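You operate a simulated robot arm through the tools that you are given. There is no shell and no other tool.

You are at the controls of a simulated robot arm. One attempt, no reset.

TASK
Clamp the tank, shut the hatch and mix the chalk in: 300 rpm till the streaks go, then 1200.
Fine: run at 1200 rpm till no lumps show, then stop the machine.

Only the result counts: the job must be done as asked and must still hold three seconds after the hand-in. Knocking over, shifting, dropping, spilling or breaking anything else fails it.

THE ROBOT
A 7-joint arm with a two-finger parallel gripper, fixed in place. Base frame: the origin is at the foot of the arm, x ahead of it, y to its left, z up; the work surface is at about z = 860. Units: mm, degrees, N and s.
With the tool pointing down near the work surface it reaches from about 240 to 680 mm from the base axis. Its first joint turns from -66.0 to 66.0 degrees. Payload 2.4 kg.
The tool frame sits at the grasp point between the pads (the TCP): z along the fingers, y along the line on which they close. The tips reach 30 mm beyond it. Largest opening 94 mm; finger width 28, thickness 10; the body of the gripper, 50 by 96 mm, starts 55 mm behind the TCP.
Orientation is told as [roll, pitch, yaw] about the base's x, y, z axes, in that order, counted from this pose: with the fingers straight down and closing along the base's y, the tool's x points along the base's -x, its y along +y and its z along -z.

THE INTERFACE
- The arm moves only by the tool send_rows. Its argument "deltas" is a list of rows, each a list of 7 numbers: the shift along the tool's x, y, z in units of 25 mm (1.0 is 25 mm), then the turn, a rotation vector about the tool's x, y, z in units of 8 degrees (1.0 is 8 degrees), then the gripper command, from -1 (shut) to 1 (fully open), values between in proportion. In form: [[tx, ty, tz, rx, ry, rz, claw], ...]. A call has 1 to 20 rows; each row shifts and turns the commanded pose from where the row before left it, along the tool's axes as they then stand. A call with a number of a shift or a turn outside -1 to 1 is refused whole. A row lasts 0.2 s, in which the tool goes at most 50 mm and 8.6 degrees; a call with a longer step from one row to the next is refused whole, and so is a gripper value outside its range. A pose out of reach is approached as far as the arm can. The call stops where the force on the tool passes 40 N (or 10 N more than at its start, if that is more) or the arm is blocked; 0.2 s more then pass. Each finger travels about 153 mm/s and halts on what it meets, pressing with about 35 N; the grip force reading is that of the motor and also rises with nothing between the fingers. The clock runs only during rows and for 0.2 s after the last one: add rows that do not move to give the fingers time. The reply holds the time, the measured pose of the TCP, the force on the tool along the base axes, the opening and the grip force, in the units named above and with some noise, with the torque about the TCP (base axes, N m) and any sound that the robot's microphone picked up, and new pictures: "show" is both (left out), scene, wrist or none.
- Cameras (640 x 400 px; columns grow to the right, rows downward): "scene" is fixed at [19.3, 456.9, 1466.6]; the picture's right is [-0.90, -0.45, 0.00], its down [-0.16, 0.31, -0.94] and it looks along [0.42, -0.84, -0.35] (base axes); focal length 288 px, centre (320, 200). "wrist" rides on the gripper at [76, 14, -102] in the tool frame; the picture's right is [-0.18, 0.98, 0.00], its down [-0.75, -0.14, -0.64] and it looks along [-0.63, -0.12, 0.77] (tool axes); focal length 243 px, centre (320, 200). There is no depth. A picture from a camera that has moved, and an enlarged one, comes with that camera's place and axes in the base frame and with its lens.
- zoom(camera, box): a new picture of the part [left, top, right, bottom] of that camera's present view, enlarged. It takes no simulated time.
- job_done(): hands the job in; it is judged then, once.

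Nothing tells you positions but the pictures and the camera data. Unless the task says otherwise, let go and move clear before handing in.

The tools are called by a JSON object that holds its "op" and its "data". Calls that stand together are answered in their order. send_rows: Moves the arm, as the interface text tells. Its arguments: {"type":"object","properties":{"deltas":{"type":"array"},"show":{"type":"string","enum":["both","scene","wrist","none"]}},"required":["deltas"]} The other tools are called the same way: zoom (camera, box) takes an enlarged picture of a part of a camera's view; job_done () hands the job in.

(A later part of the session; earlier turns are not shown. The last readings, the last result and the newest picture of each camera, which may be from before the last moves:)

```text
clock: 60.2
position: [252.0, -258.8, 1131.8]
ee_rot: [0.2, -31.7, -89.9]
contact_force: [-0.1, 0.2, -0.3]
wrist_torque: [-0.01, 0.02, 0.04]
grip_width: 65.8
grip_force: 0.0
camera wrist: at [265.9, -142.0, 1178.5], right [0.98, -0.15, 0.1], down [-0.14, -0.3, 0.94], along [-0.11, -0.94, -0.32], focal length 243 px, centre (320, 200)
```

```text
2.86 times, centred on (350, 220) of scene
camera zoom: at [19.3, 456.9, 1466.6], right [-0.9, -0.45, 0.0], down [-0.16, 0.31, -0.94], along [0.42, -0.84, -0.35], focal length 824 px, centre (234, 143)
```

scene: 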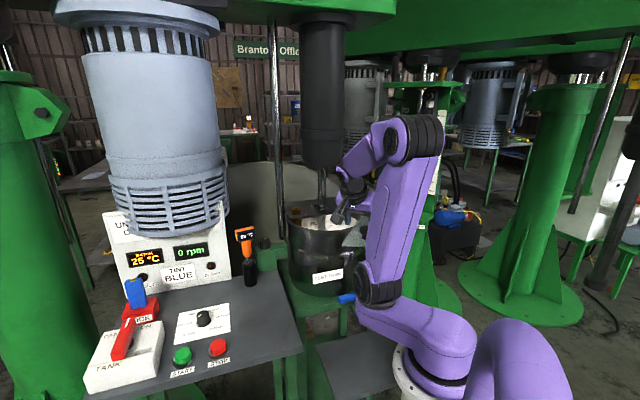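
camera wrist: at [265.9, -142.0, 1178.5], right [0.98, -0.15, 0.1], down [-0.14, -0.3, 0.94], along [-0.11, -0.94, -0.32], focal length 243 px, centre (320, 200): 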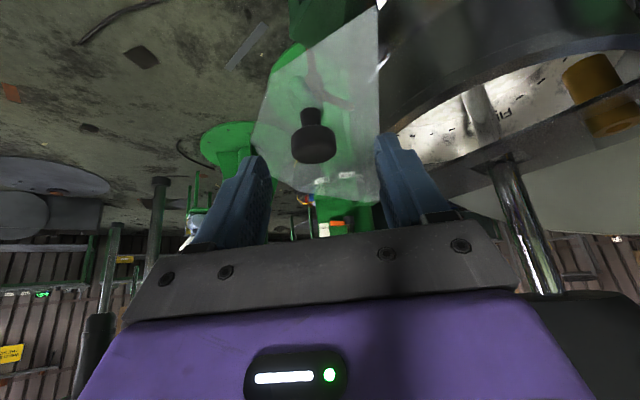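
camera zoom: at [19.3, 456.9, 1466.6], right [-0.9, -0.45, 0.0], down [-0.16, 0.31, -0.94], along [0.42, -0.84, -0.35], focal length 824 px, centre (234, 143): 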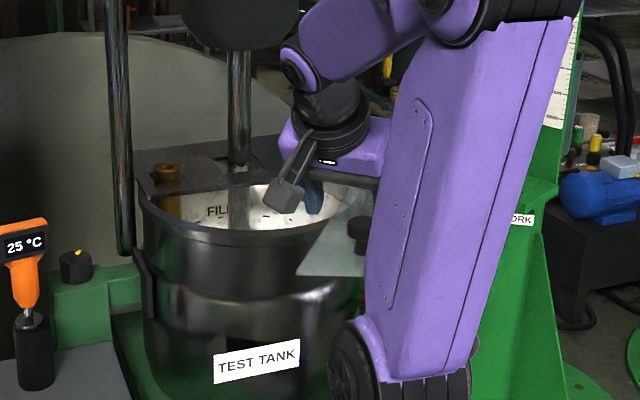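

There are WORK and PARK labels with an orange pointer on the green column behind. Let me read those before going on.

{"op": "zoom", "data": {"camera": "scene", "box": [370, 80, 490, 250]}}

{"op": "zoom", "data": {"camera": "wrist", "box": [280, 150, 400, 240]}}

{"op": "zoom", "data": {"camera": "scene", "box": [280, 140, 400, 260]}}

```text
2.35 times, centred on (430, 165) of scene
camera zoom: at [19.3, 456.9, 1466.6], right [-0.9, -0.45, 0.0], down [-0.16, 0.31, -0.94], along [0.42, -0.84, -0.35], focal length 678 px, centre (61, 282)
```

zoom: 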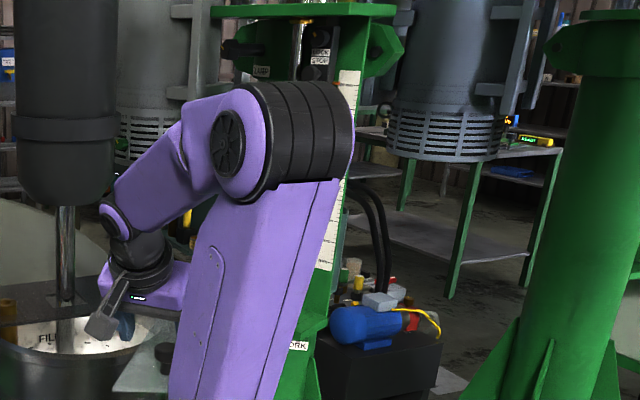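

```text
4.44 times, centred on (340, 195) of wrist
camera zoom: at [265.9, -142.0, 1178.5], right [0.98, -0.15, 0.1], down [-0.14, -0.3, 0.94], along [-0.11, -0.94, -0.32], focal length 1078 px, centre (231, 222)
```

zoom: 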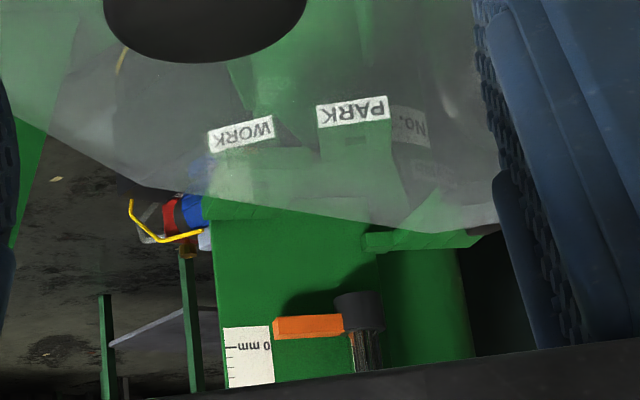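

```text
3.33 times, centred on (340, 200) of scene
camera zoom: at [19.3, 456.9, 1466.6], right [-0.9, -0.45, 0.0], down [-0.16, 0.31, -0.94], along [0.42, -0.84, -0.35], focal length 961 px, centre (253, 200)
```

zoom: 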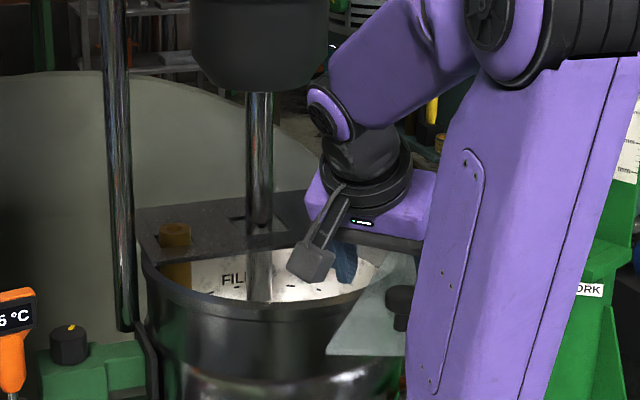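

Those labels belong to another column's height scale, so they aren't needed. I'll move the last stretch onto the hatch knob.

{"op": "send_rows", "data": {"deltas": [[-0.12, -0.1, 0.9, 0, 0, 0, 0.4], [-0.12, -0.1, 0.9, 0, 0, 0, 0.4]]}}

{"op": "zoom", "data": {"camera": "wrist", "box": [180, 20, 460, 240]}}

{"op": "zoom", "data": {"camera": "scene", "box": [300, 160, 420, 270]}}

```text
clock: 60.8
position: [249.5, -289.4, 1097.7]
ee_rot: [0.3, -31.6, -89.9]
contact_force: [-1.0, -0.4, -0.4]
wrist_torque: [-0.03, -0.04, 0.01]
grip_width: 66.0
grip_force: 0.2
camera wrist: at [261.9, -171.5, 1143.5], right [0.98, -0.15, 0.1], down [-0.14, -0.31, 0.94], along [-0.11, -0.94, -0.32], focal length 243 px, centre (320, 200)
```

scene: 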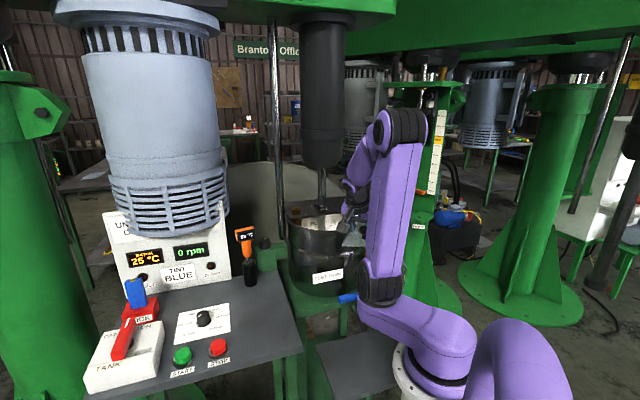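
wrist: 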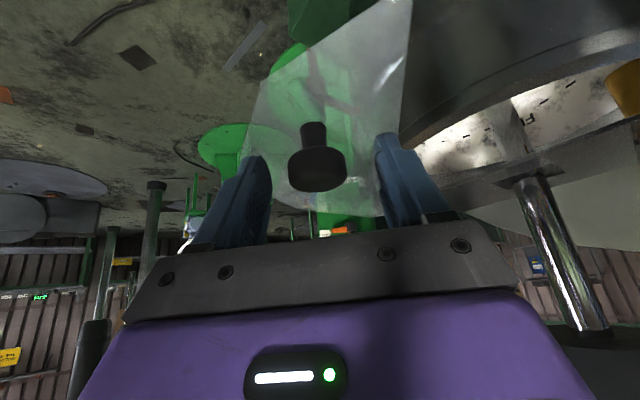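

```text
1.82 times, centred on (320, 130) of wrist
camera zoom: at [261.9, -171.5, 1143.5], right [0.98, -0.15, 0.1], down [-0.14, -0.31, 0.94], along [-0.11, -0.94, -0.32], focal length 441 px, centre (320, 327)
```

zoom: 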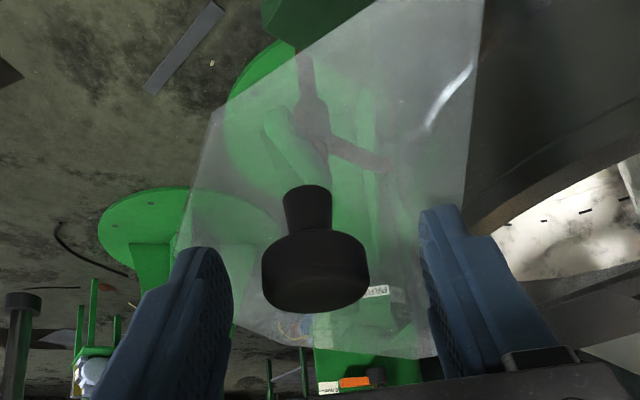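

```text
3.64 times, centred on (360, 215) of scene
camera zoom: at [19.3, 456.9, 1466.6], right [-0.9, -0.45, 0.0], down [-0.16, 0.31, -0.94], along [0.42, -0.84, -0.35], focal length 1048 px, centre (174, 146)
```

zoom: 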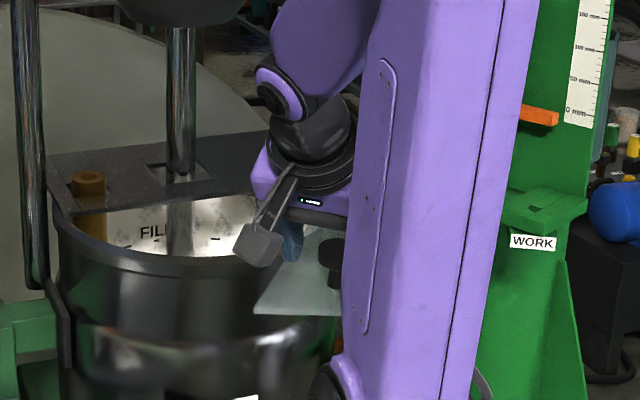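

The knob sits between the fingers. I'll close loosely around it as a cage, without squeezing, and start swinging the hatch on its arc.

{"op": "send_rows", "data": {"deltas": [[0, 0, 0.1, 0, 0, 0, -0.19], [0, 0, 0, 0, 0, 0, -0.19], [0, 0.544, 0.0, 0, 0, 0, -0.19], [0.119, 0.552, -0.074, 0, 0, 0, -0.19], [0.095, 0.556, -0.059, 0, 0, 0, -0.19], [0.071, 0.56, -0.045, 0, 0, 0, -0.19]]}}

{"op": "zoom", "data": {"camera": "wrist", "box": [180, 20, 460, 240]}}

{"op": "zoom", "data": {"camera": "scene", "box": [280, 160, 400, 270]}}

```text
clock: 62.2
position: [303.5, -279.8, 1095.9]
ee_rot: [0.3, -31.7, -90.0]
contact_force: [0.5, 0.3, 0.1]
wrist_torque: [0.0, 0.03, 0.02]
grip_width: 38.0
grip_force: 0.2
camera wrist: at [316.3, -162.8, 1142.9], right [0.98, -0.15, 0.1], down [-0.14, -0.3, 0.94], along [-0.11, -0.94, -0.32], focal length 243 px, centre (320, 200)
```

scene: 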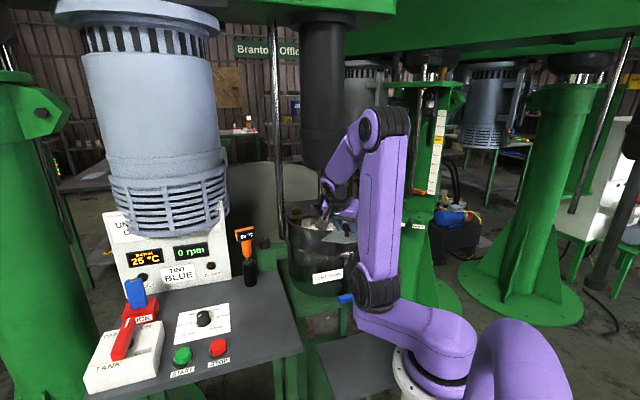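
wrist: 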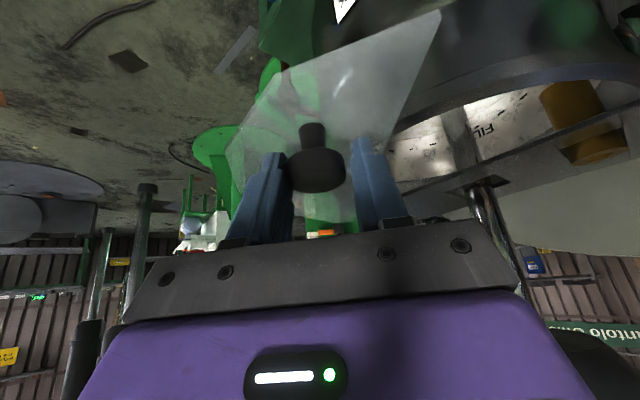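

```text
1.82 times, centred on (320, 130) of wrist
camera zoom: at [316.3, -162.8, 1142.9], right [0.98, -0.15, 0.1], down [-0.14, -0.3, 0.94], along [-0.11, -0.94, -0.32], focal length 441 px, centre (320, 327)
```

zoom: 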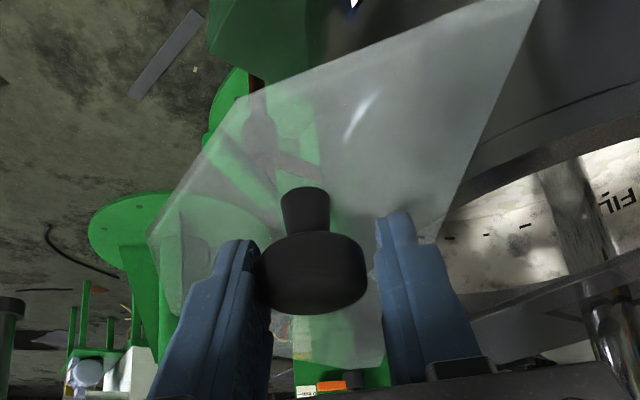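

```text
3.64 times, centred on (340, 215) of scene
camera zoom: at [19.3, 456.9, 1466.6], right [-0.9, -0.45, 0.0], down [-0.16, 0.31, -0.94], along [0.42, -0.84, -0.35], focal length 1048 px, centre (247, 146)
```

zoom: 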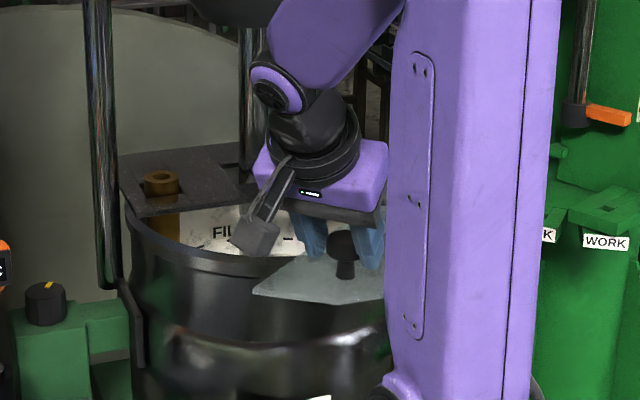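

The hatch swings smoothly with the knob. Continuing along the arc.

{"op": "send_rows", "data": {"deltas": [[0.02, 0.56, -0.013, 0, 0, 0, -0.19], [0, 0.564, 0.002, 0, 0, 0, -0.19], [-0.027, 0.56, 0.017, 0, 0, 0, -0.19], [-0.054, 0.56, 0.034, 0, 0, 0, -0.19], [-0.078, 0.552, 0.049, 0, 0, 0, -0.19], [-0.105, 0.548, 0.066, 0, 0, 0, -0.19], [-0.126, 0.544, 0.078, 0, 0, 0, -0.19]]}}

{"op": "zoom", "data": {"camera": "wrist", "box": [180, 20, 460, 240]}}

{"op": "zoom", "data": {"camera": "scene", "box": [280, 160, 400, 270]}}

```text
clock: 63.8
position: [400.0, -290.5, 1096.3]
ee_rot: [0.3, -31.5, -90.0]
contact_force: [-0.1, -0.5, 0.9]
wrist_torque: [0.0, 0.0, 0.0]
grip_width: 38.1
grip_force: 0.1
camera wrist: at [413.8, -172.6, 1142.5], right [0.98, -0.15, 0.1], down [-0.14, -0.31, 0.94], along [-0.11, -0.94, -0.32], focal length 243 px, centre (320, 200)
```

scene: 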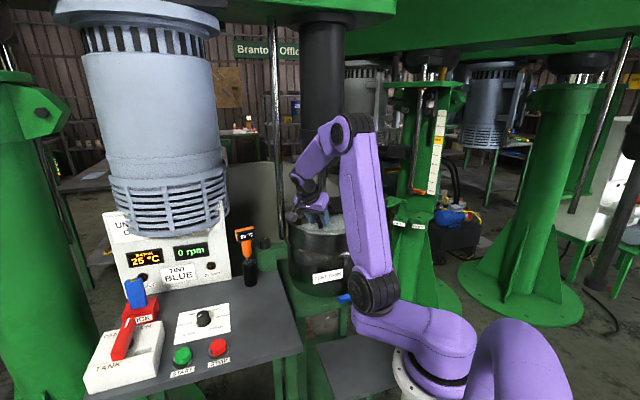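
wrist: 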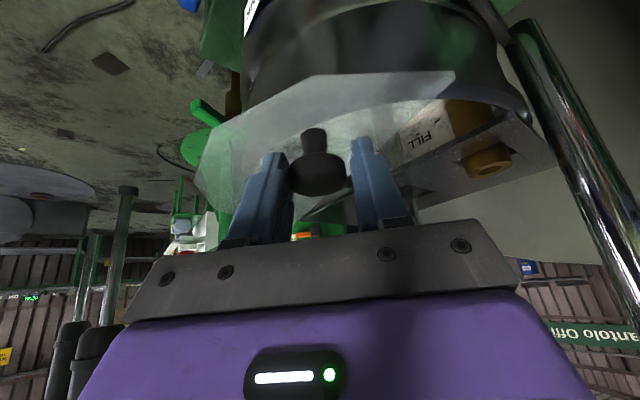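

```text
1.82 times, centred on (320, 130) of wrist
camera zoom: at [413.8, -172.6, 1142.5], right [0.98, -0.15, 0.1], down [-0.14, -0.31, 0.94], along [-0.11, -0.94, -0.32], focal length 441 px, centre (320, 327)
```

zoom: 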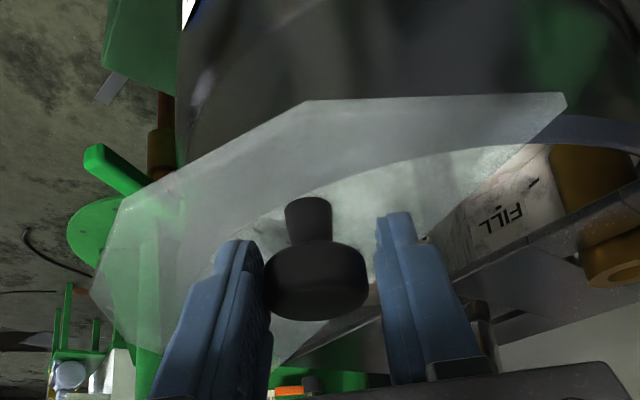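

```text
3.64 times, centred on (340, 215) of scene
camera zoom: at [19.3, 456.9, 1466.6], right [-0.9, -0.45, 0.0], down [-0.16, 0.31, -0.94], along [0.42, -0.84, -0.35], focal length 1048 px, centre (247, 146)
```

zoom: 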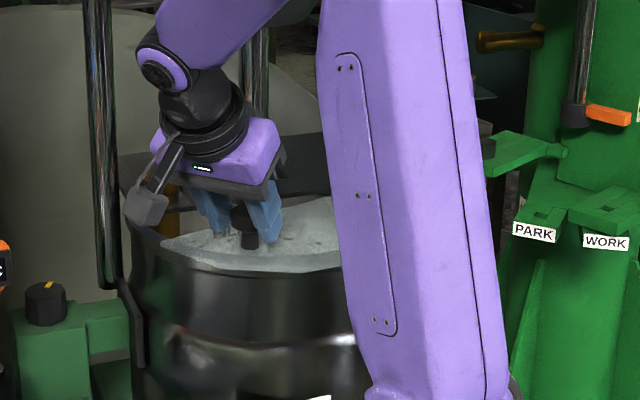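

{"op": "send_rows", "data": {"deltas": [[-0.153, 0.532, 0.095, 0, 0, 0, -0.19], [-0.173, 0.524, 0.108, 0, 0, 0, -0.19], [-0.2, 0.512, 0.125, 0, 0, 0, -0.19], [-0.221, 0.496, 0.138, 0, 0, 0, -0.19], [-0.241, 0.484, 0.151, 0, 0, 0, -0.19]]}}

{"op": "zoom", "data": {"camera": "wrist", "box": [180, 20, 460, 240]}}

{"op": "zoom", "data": {"camera": "scene", "box": [270, 160, 390, 270]}}

```text
clock: 65.0
position: [460.4, -320.4, 1093.8]
ee_rot: [-0.3, -31.5, -90.2]
contact_force: [-17.9, 7.1, 0.7]
wrist_torque: [0.2, 0.32, -0.4]
grip_width: 48.7
grip_force: 9.6
camera wrist: at [475.7, -202.4, 1141.0], right [0.98, -0.16, 0.09], down [-0.14, -0.31, 0.94], along [-0.12, -0.94, -0.32], focal length 243 px, centre (320, 200)
```

scene: 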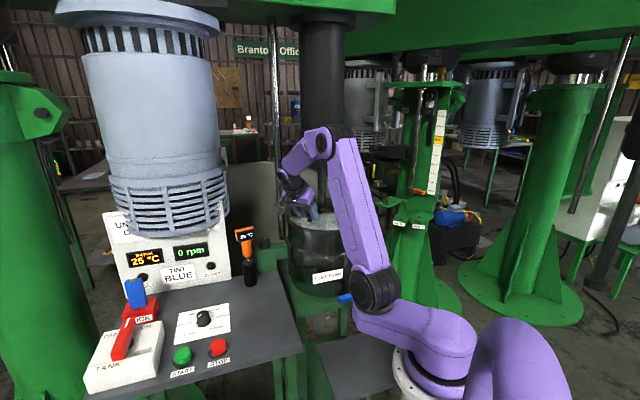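
wrist: 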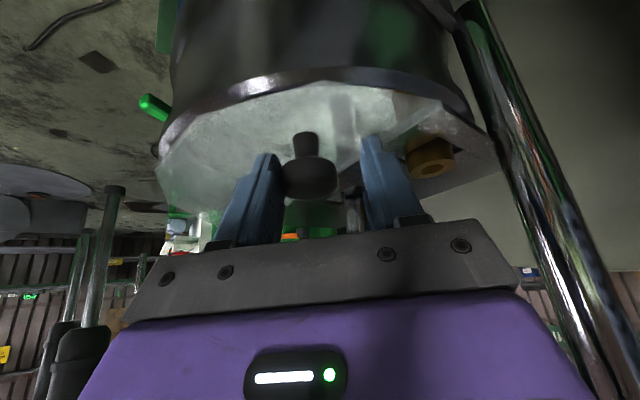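

```text
1.82 times, centred on (320, 130) of wrist
camera zoom: at [475.7, -202.4, 1141.0], right [0.98, -0.16, 0.09], down [-0.14, -0.31, 0.94], along [-0.12, -0.94, -0.32], focal length 441 px, centre (320, 327)
```

zoom: 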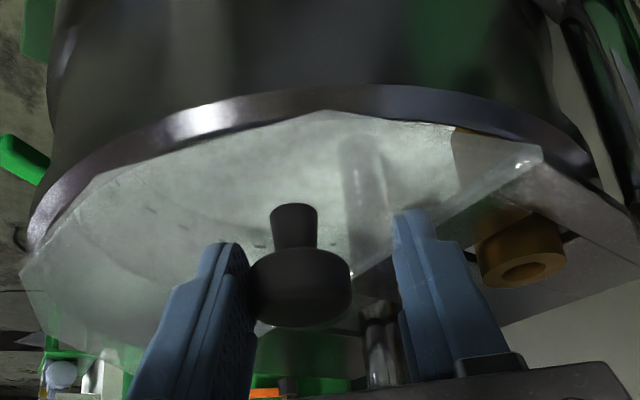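

```text
3.64 times, centred on (330, 215) of scene
camera zoom: at [18.7, 457.1, 1466.6], right [-0.9, -0.45, 0.0], down [-0.16, 0.31, -0.94], along [0.42, -0.84, -0.35], focal length 1048 px, centre (284, 146)
```

zoom: 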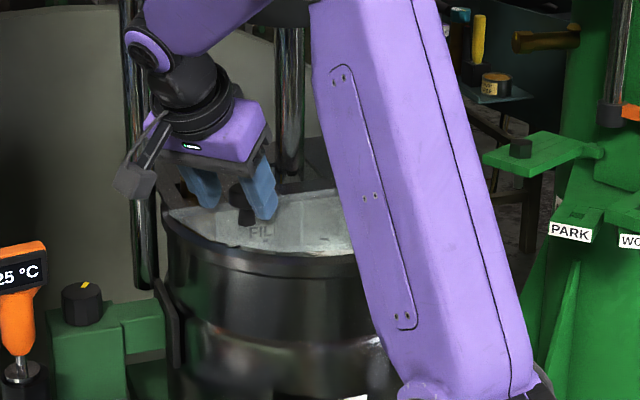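

The hatch has met its stop (18 N, finger pushed back), so it appears shut. I'll open the fingers, back off along the tool axis and check from above.

{"op": "send_rows", "data": {"deltas": [[0, 0, 0, 0, 0, 0, 0.3], [0, 0.1, 0, 0, 0, 0, 0.5], [0, 0.1, -0.6, 0, 0, 0, 0.5], [0, 0, -1, 0, 0, 0, 0.5], [0, 0, -1, 0, 0, 0, 0.5], [0, 0, -1, 0, 0, 0, 0.5], [0, 0, -1, 0, 0, 0, 0.5]]}}

{"op": "zoom", "data": {"camera": "wrist", "box": [180, 20, 460, 240]}}

{"op": "zoom", "data": {"camera": "scene", "box": [270, 160, 390, 270]}}

```text
clock: 66.6
position: [468.1, -259.4, 1195.3]
ee_rot: [0.3, -31.6, -90.0]
contact_force: [-0.3, -0.8, -0.2]
wrist_torque: [-0.03, -0.03, -0.02]
grip_width: 70.5
grip_force: 0.0
camera wrist: at [482.9, -140.7, 1240.4], right [0.98, -0.15, 0.1], down [-0.14, -0.31, 0.94], along [-0.11, -0.94, -0.32], focal length 243 px, centre (320, 200)
```

scene: 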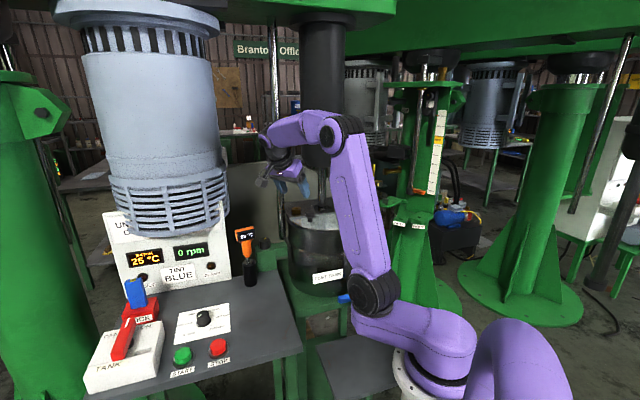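
wrist: 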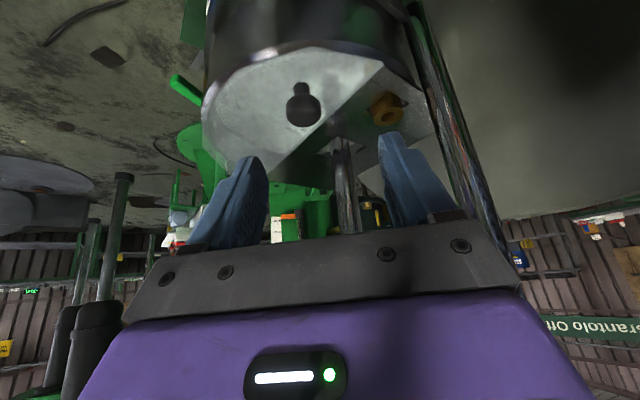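

```text
1.82 times, centred on (320, 130) of wrist
camera zoom: at [482.9, -140.7, 1240.4], right [0.98, -0.15, 0.1], down [-0.14, -0.31, 0.94], along [-0.11, -0.94, -0.32], focal length 441 px, centre (320, 327)
```

zoom: 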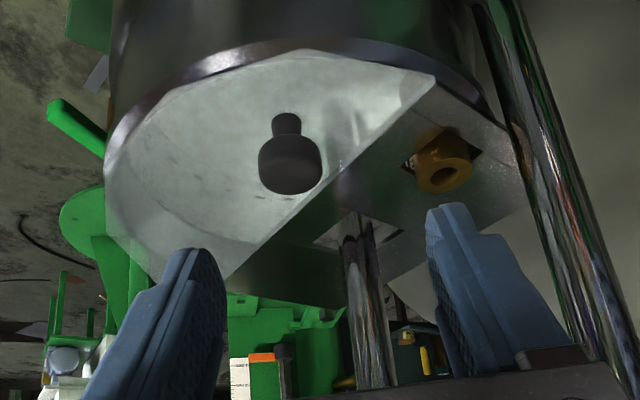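

```text
3.64 times, centred on (330, 215) of scene
camera zoom: at [19.3, 456.9, 1466.6], right [-0.9, -0.45, 0.0], down [-0.16, 0.31, -0.94], along [0.42, -0.84, -0.35], focal length 1048 px, centre (284, 146)
```

zoom: 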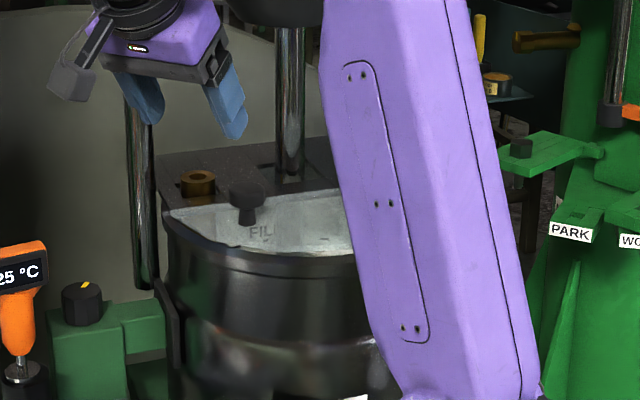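

The hatch is shut: its straight edge meets the fixed cover all along. Next I'll go to the speed dial near [591, 28] by an inner route clear of the thermometer.

{"op": "send_rows", "data": {"deltas": [[0, 0, -0.4, 0, 1, 0, 0.4], [0, 0, 0, 0, 1, 0, 0.4], [0, 0, 0, 0, 1, 0, 0.4], [0, 0, 0, 0, 0.96, 0, 0.4], [0.957, 0, 0.1, 0, 0, 0, 0.4], [0.957, 0, 0.1, 0, 0, 0, 0.4], [0.957, 0, 0.1, 0, 0, 0, 0.4], [0.957, 0, 0.1, 0, 0, 0, 0.4], [0.957, 0, 0.1, 0, 0, 0, 0.4], [0.957, 0, 0.1, 0, 0, 0, 0.4], [0.957, 0, 0.3, 0, 0, 0, 0.4], [0.957, 0, 0.5, 0, 0, 0, 0.4], [0.957, 0, 0.5, 0, 0, 0, 0.4], [0.957, 0, 0.5, 0, 0, 0, 0.4], [0.957, 0, 0.5, 0, 0, 0, 0.4], [0.957, 0, 0.5, 0, 0, 0, 0.4]], "show": "none"}}

{"op": "send_rows", "data": {"deltas": [[0, 0, 0, 0, 0, -1, 0.4], [0, 0, 0, 0, 0, -1, 0.4], [0, 0, 0, 0, 0, -1, 0.4], [0, 0, 0, 0, 0, -1, 0.4], [0, 0, 0, 0, 0, -1, 0.4], [0, 0, 0, 0, 0, -1, 0.4], [0, 0, 0, 0, 0, -1, 0.4], [0, 0, 0, 0, 0, -1, 0.4], [0, 0, 0, 0, 0, -1, 0.4], [0, 0, 0, 0, 0, -1, 0.4], [0, 0, 0, 0, 0, -1, 0.4], [0, 0, 0, 0, 0, -1, 0.4], [0, 0, 0, 0, 0, -1, 0.4], [0, 0, 0, 0, 0, -1, 0.4], [0, 0, 0, 0, 0, -1, 0.4], [0, 0, 0, 0, 0, -1, 0.4]]}}

```text
clock: 70.0
position: [466.7, 32.6, 1117.7]
ee_rot: [0.2, 0.0, -89.9]
contact_force: [-0.5, 0.1, 0.4]
wrist_torque: [0.01, 0.02, 0.01]
grip_width: 65.6
grip_force: 0.0
```

```text
clock: 73.4
position: [467.6, 31.3, 1117.5]
ee_rot: [-0.1, -0.2, 38.2]
contact_force: [-0.5, 0.2, -0.2]
wrist_torque: [-0.01, 0.04, 0.02]
grip_width: 65.8
grip_force: 0.0
camera wrist: at [398.9, -4.4, 1218.8], right [-0.47, 0.89, 0.0], down [0.68, 0.36, 0.64], along [0.57, 0.3, -0.76], focal length 243 px, centre (320, 200)
```

scene: 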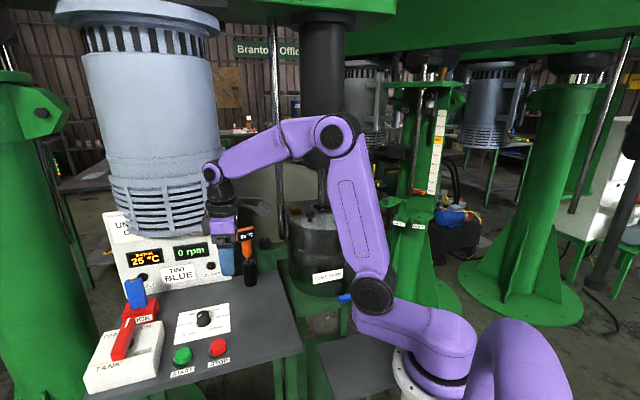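
wrist: 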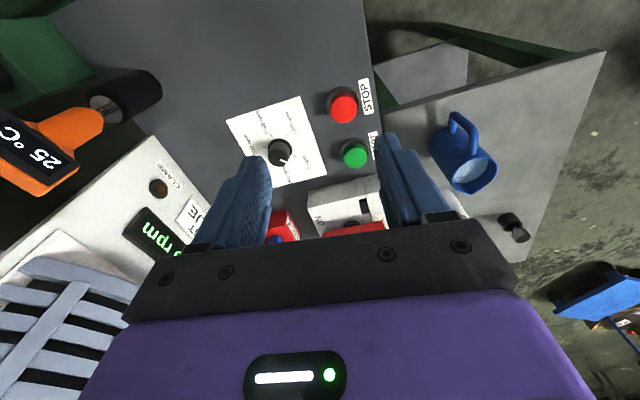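

{"op": "send_rows", "data": {"deltas": [[-0.637, -0.517, 0.6, 0, 0, 0, 0.4], [-0.637, -0.517, 0.8, 0, 0, 0, 0.4], [-0.637, -0.517, 0.8, 0, 0, 0, 0.4], [-0.637, -0.517, 0.8, 0, 0, 0, 0.4], [-0.637, -0.517, 0.8, 0, 0, 0, 0.4], [-0.637, -0.517, 0.8, 0, 0, 0, 0.4]], "show": "wrist"}}

{"op": "zoom", "data": {"camera": "wrist", "box": [220, 60, 420, 220]}}

```text
clock: 74.8
position: [592.5, 30.4, 1002.3]
ee_rot: [-0.1, -0.2, 38.3]
contact_force: [-0.2, 0.1, -0.3]
wrist_torque: [0.0, -0.01, 0.01]
grip_width: 65.8
grip_force: 0.1
camera wrist: at [523.7, -5.6, 1104.4], right [-0.46, 0.89, 0.0], down [0.68, 0.35, 0.65], along [0.57, 0.3, -0.76], focal length 243 px, centre (320, 200)
```

wrist: 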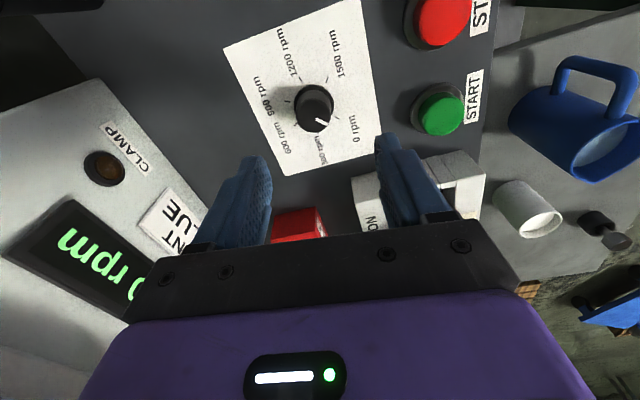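

```text
2.50 times, centred on (320, 140) of wrist
camera zoom: at [523.7, -5.6, 1104.4], right [-0.46, 0.89, 0.0], down [0.68, 0.35, 0.65], along [0.57, 0.3, -0.76], focal length 606 px, centre (320, 350)
```

zoom: 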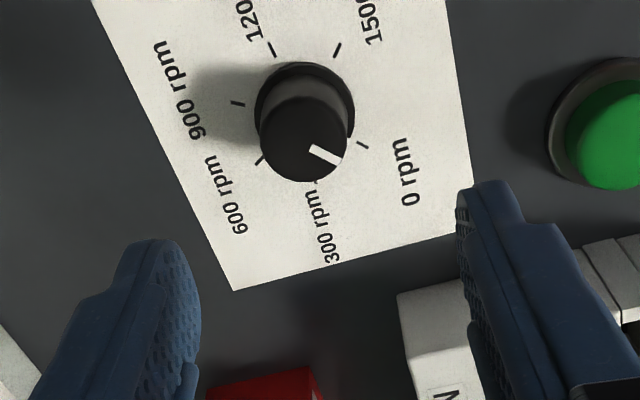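

The dial pointer is at 0; its axis is about [595, 25.5] with the top near z≈900. I'll centre on it and descend most of the way.

{"op": "send_rows", "data": {"deltas": [[0, -0.22, 0, 0, 0, 0, 0.2], [0, 0, 0.9, 0, 0, 0, 0.2], [0, 0, 0.9, 0, 0, 0, 0.2], [0, 0, 0.9, 0, 0, 0, 0.2]], "show": "wrist"}}

{"op": "zoom", "data": {"camera": "wrist", "box": [220, 80, 420, 240]}}

```text
clock: 75.8
position: [594.3, 25.8, 937.2]
ee_rot: [-0.1, -0.1, 38.2]
contact_force: [0.9, -0.1, 0.1]
wrist_torque: [-0.04, 0.01, -0.02]
grip_width: 56.6
grip_force: 0.1
camera wrist: at [525.7, -11.0, 1038.3], right [-0.46, 0.89, 0.0], down [0.68, 0.35, 0.64], along [0.57, 0.3, -0.76], focal length 243 px, centre (320, 200)
```

wrist: 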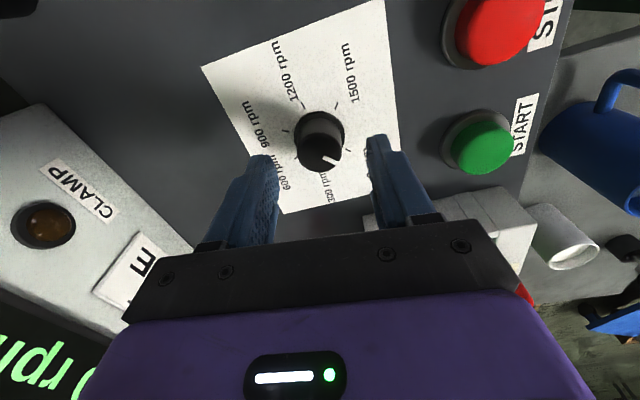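

```text
2.50 times, centred on (320, 160) of wrist
camera zoom: at [525.7, -11.0, 1038.3], right [-0.46, 0.89, 0.0], down [0.68, 0.35, 0.64], along [0.57, 0.3, -0.76], focal length 606 px, centre (320, 300)
```

zoom: 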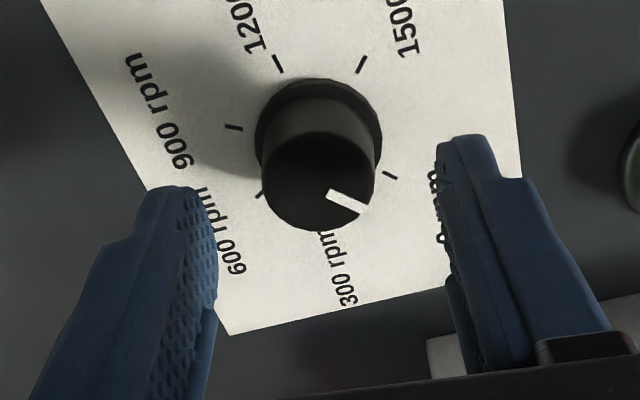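

Centred. I'll descend to the knob and close on it gently.

{"op": "send_rows", "data": {"deltas": [[0, 0, 0.7, 0, 0, 0, 0.2], [0, 0, 0.66, 0, 0, 0, 0.2], [0, 0, 0, 0, 0, 0, -1], [0, 0, 0, 0, 0, 0, -1], [0, 0, 0, 0, 0, 0, -1]], "show": "wrist"}}

{"op": "zoom", "data": {"camera": "wrist", "box": [220, 80, 420, 240]}}

```text
clock: 77.0
position: [595.9, 24.1, 901.9]
ee_rot: [-0.2, -0.3, 38.0]
contact_force: [9.8, -10.8, -7.9]
wrist_torque: [-0.09, -0.74, -0.07]
grip_width: 32.7
grip_force: 45.5
camera wrist: at [526.7, -11.9, 1003.8], right [-0.46, 0.89, 0.0], down [0.68, 0.35, 0.65], along [0.57, 0.3, -0.76], focal length 243 px, centre (320, 200)
```

wrist: 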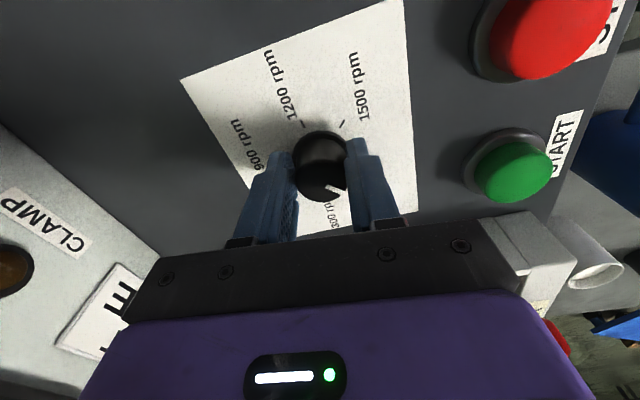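

```text
2.50 times, centred on (320, 160) of wrist
camera zoom: at [526.7, -11.9, 1003.8], right [-0.46, 0.89, 0.0], down [0.68, 0.35, 0.65], along [0.57, 0.3, -0.76], focal length 606 px, centre (320, 300)
```

zoom: 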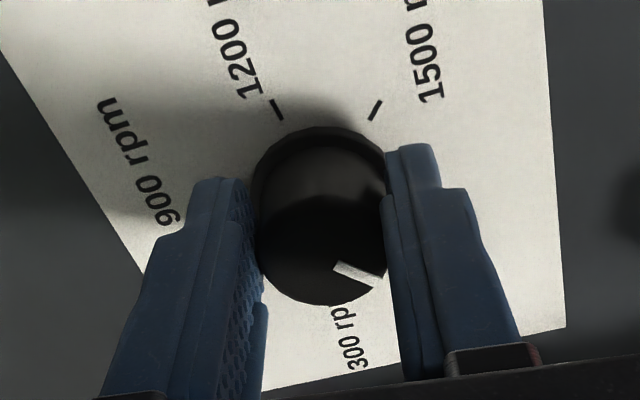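

Gripped at 32.7 mm. Now I'll turn clockwise by 54° to the 300 mark.

{"op": "send_rows", "data": {"deltas": [[0, -0.06, 0, 0, 0, 0.75, -1], [0, 0, 0, 0, 0, 0.75, -1], [0, 0, 0, 0, 0, 0.75, -1], [0, 0, 0, 0, 0, 0.75, -1], [0, 0, 0, 0, 0, 0.75, -1], [0, 0, 0, 0, 0, 0.75, -1], [0, 0, 0, 0, 0, 0.75, -1], [0, 0, 0, 0, 0, 0.75, -1], [0, 0, 0, 0, 0, 0.75, -1]]}}

{"op": "zoom", "data": {"camera": "wrist", "box": [220, 80, 420, 240]}}

{"op": "zoom", "data": {"camera": "scene", "box": [110, 230, 250, 370]}}

```text
clock: 79.2
position: [594.7, 30.8, 902.8]
ee_rot: [0.2, -0.1, -15.5]
contact_force: [-4.1, 1.1, 6.6]
wrist_torque: [0.0, 0.08, -0.01]
grip_width: 32.8
grip_force: 45.1
stopped in row 9: the force on the tool passed its limit at 40 N (the readings are from after the stop); the commanded pose is now the measured one
camera wrist: at [525.2, 63.0, 1004.1], right [0.44, 0.9, 0.0], down [0.69, -0.34, 0.64], along [0.58, -0.28, -0.77], focal length 243 px, centre (320, 200)
```

scene: 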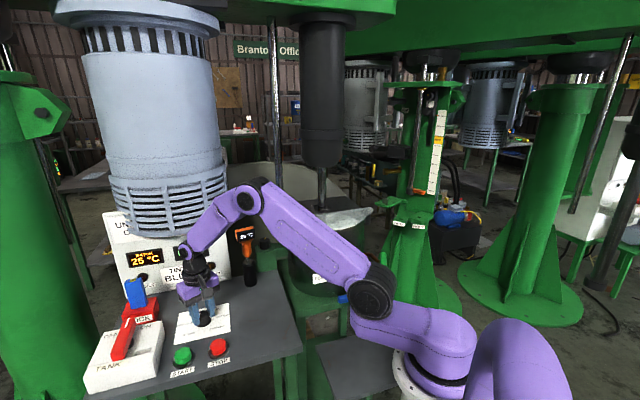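
wrist: 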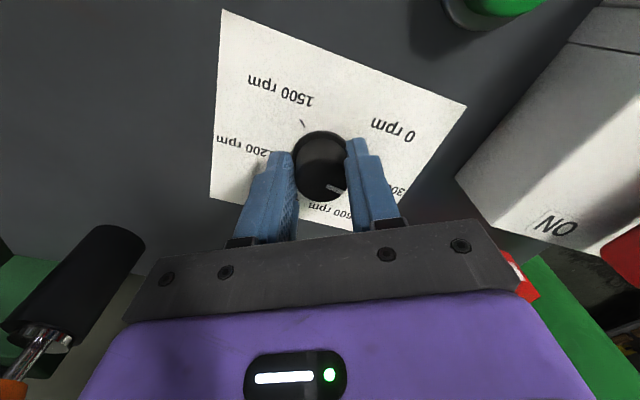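

```text
2.50 times, centred on (320, 160) of wrist
camera zoom: at [525.2, 63.0, 1004.1], right [0.44, 0.9, 0.0], down [0.69, -0.34, 0.64], along [0.58, -0.28, -0.77], focal length 606 px, centre (320, 300)
```

zoom: 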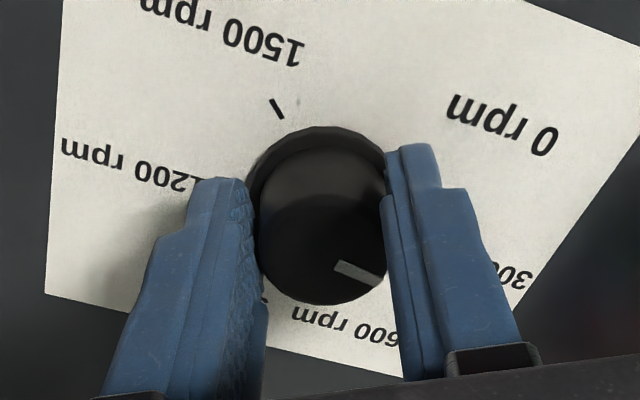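

```text
2.86 times, centred on (180, 300) of scene
camera zoom: at [19.1, 456.9, 1466.6], right [-0.9, -0.45, 0.0], down [-0.16, 0.31, -0.94], along [0.42, -0.84, -0.35], focal length 824 px, centre (720, -86)
```

zoom: 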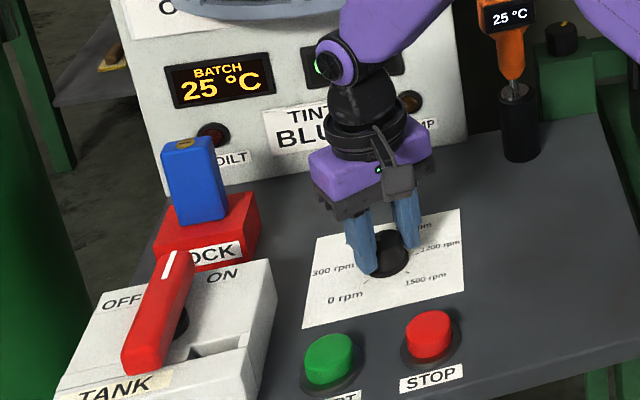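

The knob followed the gripper by about 53.5°. I'll release and view the pointer against the ticks.

{"op": "send_rows", "data": {"deltas": [[0, 0, 0, 0, 0, 0, 0.2], [0, 0, 0, 0, 0, 0, 0.2], [0, 0, -1, 0, 0, 0, 0.2], [0, 0, -1, 0, 0, 0, 0.2], [0, 0, -1, 0, 0, 0, 0.2], [0, 0, -1, 0, 0, 0, 0.2]], "show": "wrist"}}

{"op": "zoom", "data": {"camera": "wrist", "box": [240, 60, 400, 220]}}

```text
clock: 80.6
position: [595.3, 29.4, 1001.9]
ee_rot: [0.3, -0.2, -15.6]
contact_force: [0.8, -0.2, 0.0]
wrist_torque: [-0.02, -0.02, -0.03]
grip_width: 56.2
grip_force: 0.0
camera wrist: at [525.9, 61.6, 1103.5], right [0.44, 0.9, 0.01], down [0.69, -0.34, 0.64], along [0.58, -0.28, -0.77], focal length 243 px, centre (320, 200)
```

wrist: 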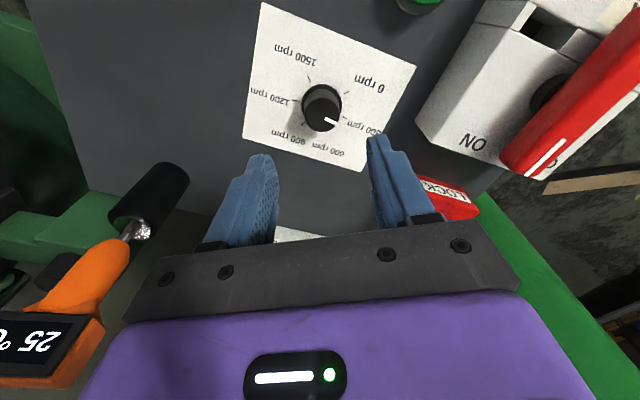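

```text
2.50 times, centred on (320, 140) of wrist
camera zoom: at [525.9, 61.6, 1103.5], right [0.44, 0.9, 0.01], down [0.69, -0.34, 0.64], along [0.58, -0.28, -0.77], focal length 606 px, centre (320, 350)
```

zoom: 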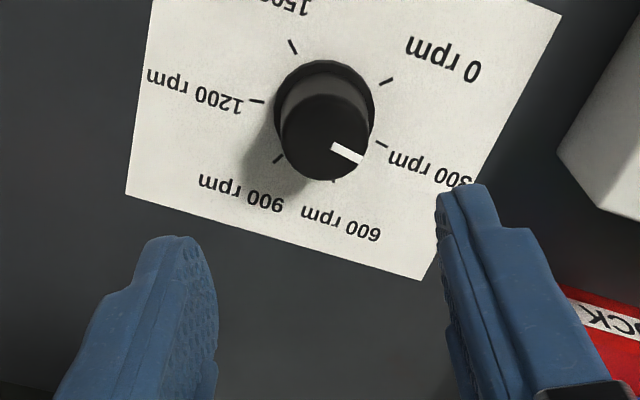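

The pointer stands on the 300 tick. Next is START at about [544, 131]: I'll close the fingers and move above it.

{"op": "send_rows", "data": {"deltas": [[0.767, 0.84, 0.2, 0, 0, 0, -1], [0.767, 0.84, 0.2, 0, 0, 0, -1], [0.767, 0.84, 0.2, 0, 0, 0, -1], [0.767, 0.84, 0.2, 0, 0, 0, -1]], "show": "wrist"}}

{"op": "zoom", "data": {"camera": "wrist", "box": [240, 40, 400, 220]}}

```text
clock: 81.6
position: [543.1, 131.0, 981.3]
ee_rot: [0.3, -0.2, -15.6]
contact_force: [0.4, 0.1, -0.3]
wrist_torque: [0.01, 0.01, -0.03]
grip_width: 0.0
grip_force: 33.0
camera wrist: at [473.6, 164.1, 1084.0], right [0.44, 0.9, 0.01], down [0.68, -0.34, 0.64], along [0.58, -0.28, -0.76], focal length 243 px, centre (320, 200)
```

wrist: 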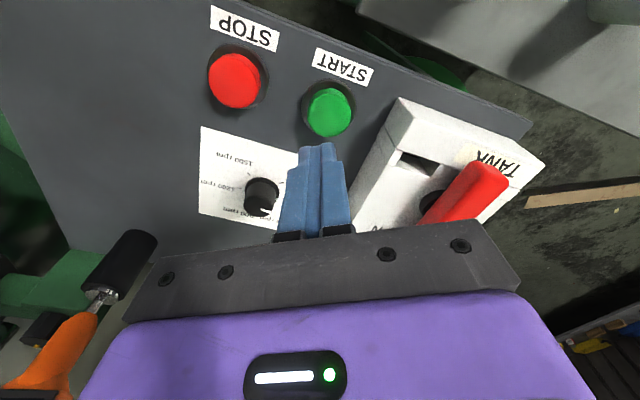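

```text
2.22 times, centred on (320, 130) of wrist
camera zoom: at [473.6, 164.1, 1084.0], right [0.44, 0.9, 0.01], down [0.68, -0.34, 0.64], along [0.58, -0.28, -0.76], focal length 539 px, centre (320, 356)
```

zoom: 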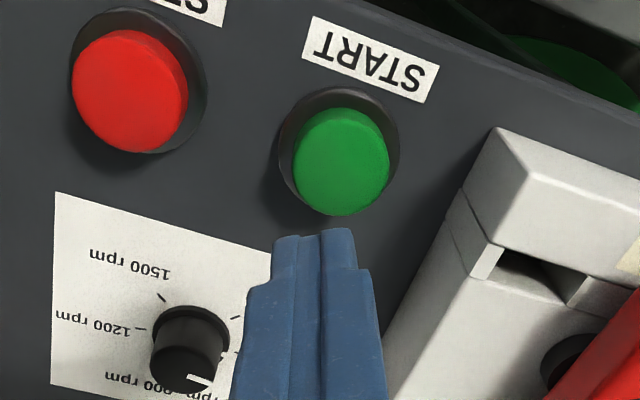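

START's top is near [546.5, 139.5, 873]. Before pressing I'll check how well the batch shows through the hatch from the scene camera.

{"op": "zoom", "data": {"camera": "scene", "box": [280, 190, 380, 250]}}

{"op": "zoom", "data": {"camera": "scene", "box": [110, 210, 250, 370]}}

```text
6.40 times, centred on (330, 220) of scene
camera zoom: at [19.3, 456.9, 1466.6], right [-0.9, -0.45, 0.0], down [-0.16, 0.31, -0.94], along [0.42, -0.84, -0.35], focal length 1845 px, centre (256, 72)
```

zoom: 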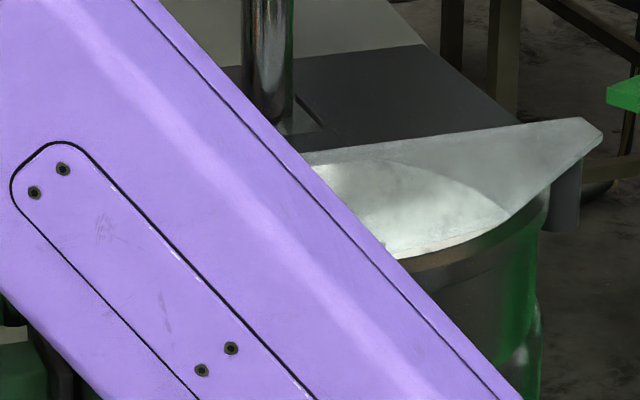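

```text
2.50 times, centred on (180, 290) of scene
camera zoom: at [19.3, 456.9, 1466.6], right [-0.9, -0.45, 0.0], down [-0.16, 0.31, -0.94], along [0.42, -0.84, -0.35], focal length 721 px, centre (670, -25)
```

zoom: 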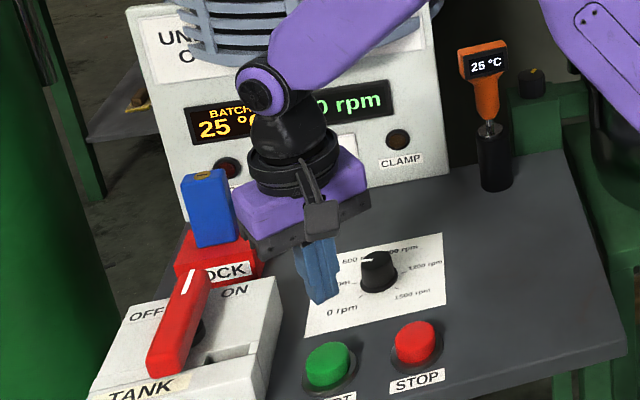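

The batch can only be judged with the wrist camera above the hatch. I'll press START now.

{"op": "send_rows", "data": {"deltas": [[-0.04, 0.364, 0.8, 0, 0, 0, -1], [0, 0, 0.9, 0, 0, 0, -1], [0, 0, 0.9, 0, 0, 0, -1], [0, 0, 0.3, 0, 0, 0, -1], [0, 0, 0.2, 0, 0, 0, -1], [0, 0, 0.2, 0, 0, 0, -1], [0, 0, 0.15, 0, 0, 0, -1]]}}

{"op": "zoom", "data": {"camera": "scene", "box": [110, 210, 250, 370]}}

```text
clock: 83.2
position: [547.8, 140.6, 898.5]
ee_rot: [0.4, -0.3, -15.6]
contact_force: [-10.6, 0.5, 34.3]
wrist_torque: [-0.04, 0.31, -0.13]
grip_width: 0.0
grip_force: 33.0
heard: click
camera wrist: at [477.6, 173.0, 999.1], right [0.44, 0.9, 0.01], down [0.68, -0.34, 0.65], along [0.58, -0.28, -0.76], focal length 243 px, centre (320, 200)
```

scene: 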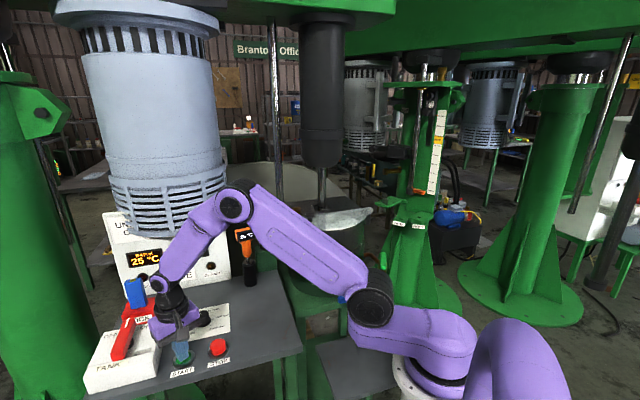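
wrist: 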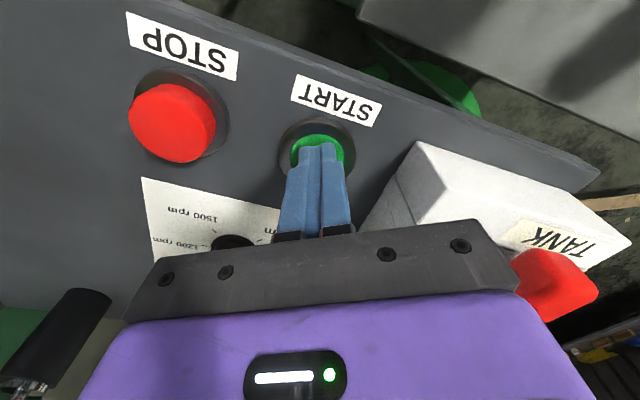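

```text
2.50 times, centred on (180, 290) of scene
camera zoom: at [18.4, 456.7, 1466.7], right [-0.9, -0.45, 0.0], down [-0.15, 0.31, -0.94], along [0.42, -0.84, -0.35], focal length 721 px, centre (670, -25)
```

zoom: 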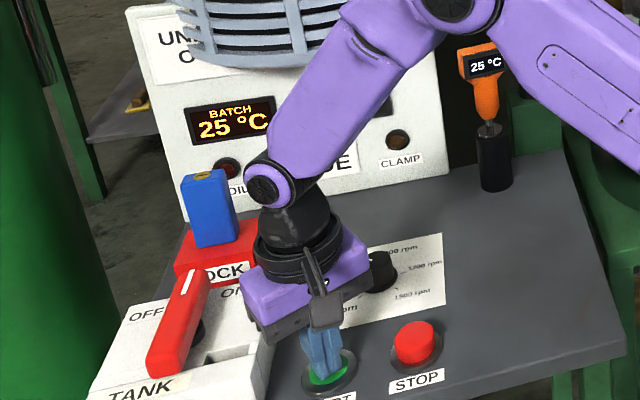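

A click was heard. I'll lift off and read the display.

{"op": "send_rows", "data": {"deltas": [[0, 0, -1, 0, 0, 0, -1], [0.5, -0.6, -1, 0, 0, 0, -1], [0.6, -0.8, -1, 0, 0, 0, 0], [0.6, -0.8, -1, 0, 0, 0, 0.2]], "show": "scene"}}

{"op": "zoom", "data": {"camera": "scene", "box": [110, 210, 250, 370]}}

```text
clock: 84.2
position: [493.1, 97.9, 995.8]
ee_rot: [0.2, -0.3, -15.5]
contact_force: [0.6, -0.3, -0.3]
wrist_torque: [0.01, 0.01, 0.03]
grip_width: 56.3
grip_force: 0.0
```

scene: 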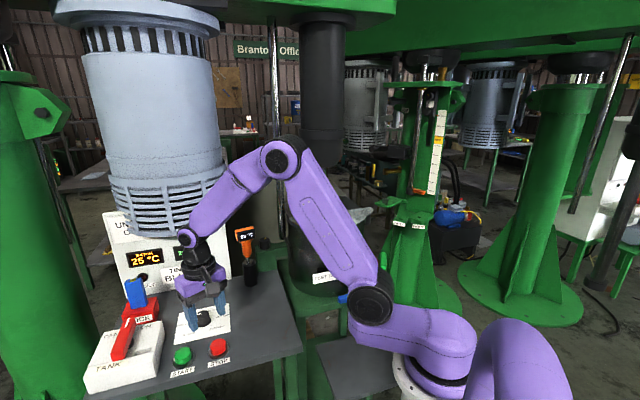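

```text
2.50 times, centred on (180, 290) of scene
camera zoom: at [19.3, 456.9, 1466.6], right [-0.9, -0.45, 0.0], down [-0.16, 0.31, -0.94], along [0.42, -0.84, -0.35], focal length 721 px, centre (670, -25)
```

zoom: 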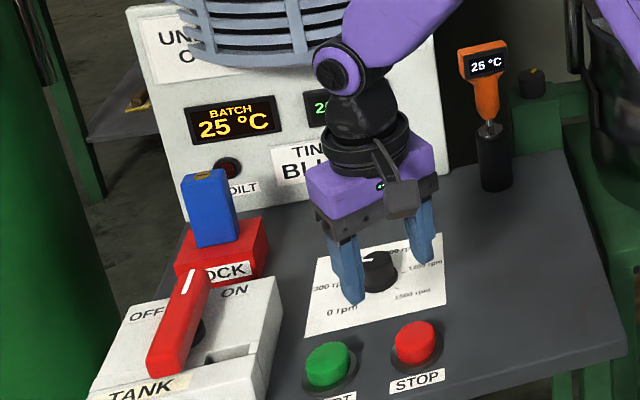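

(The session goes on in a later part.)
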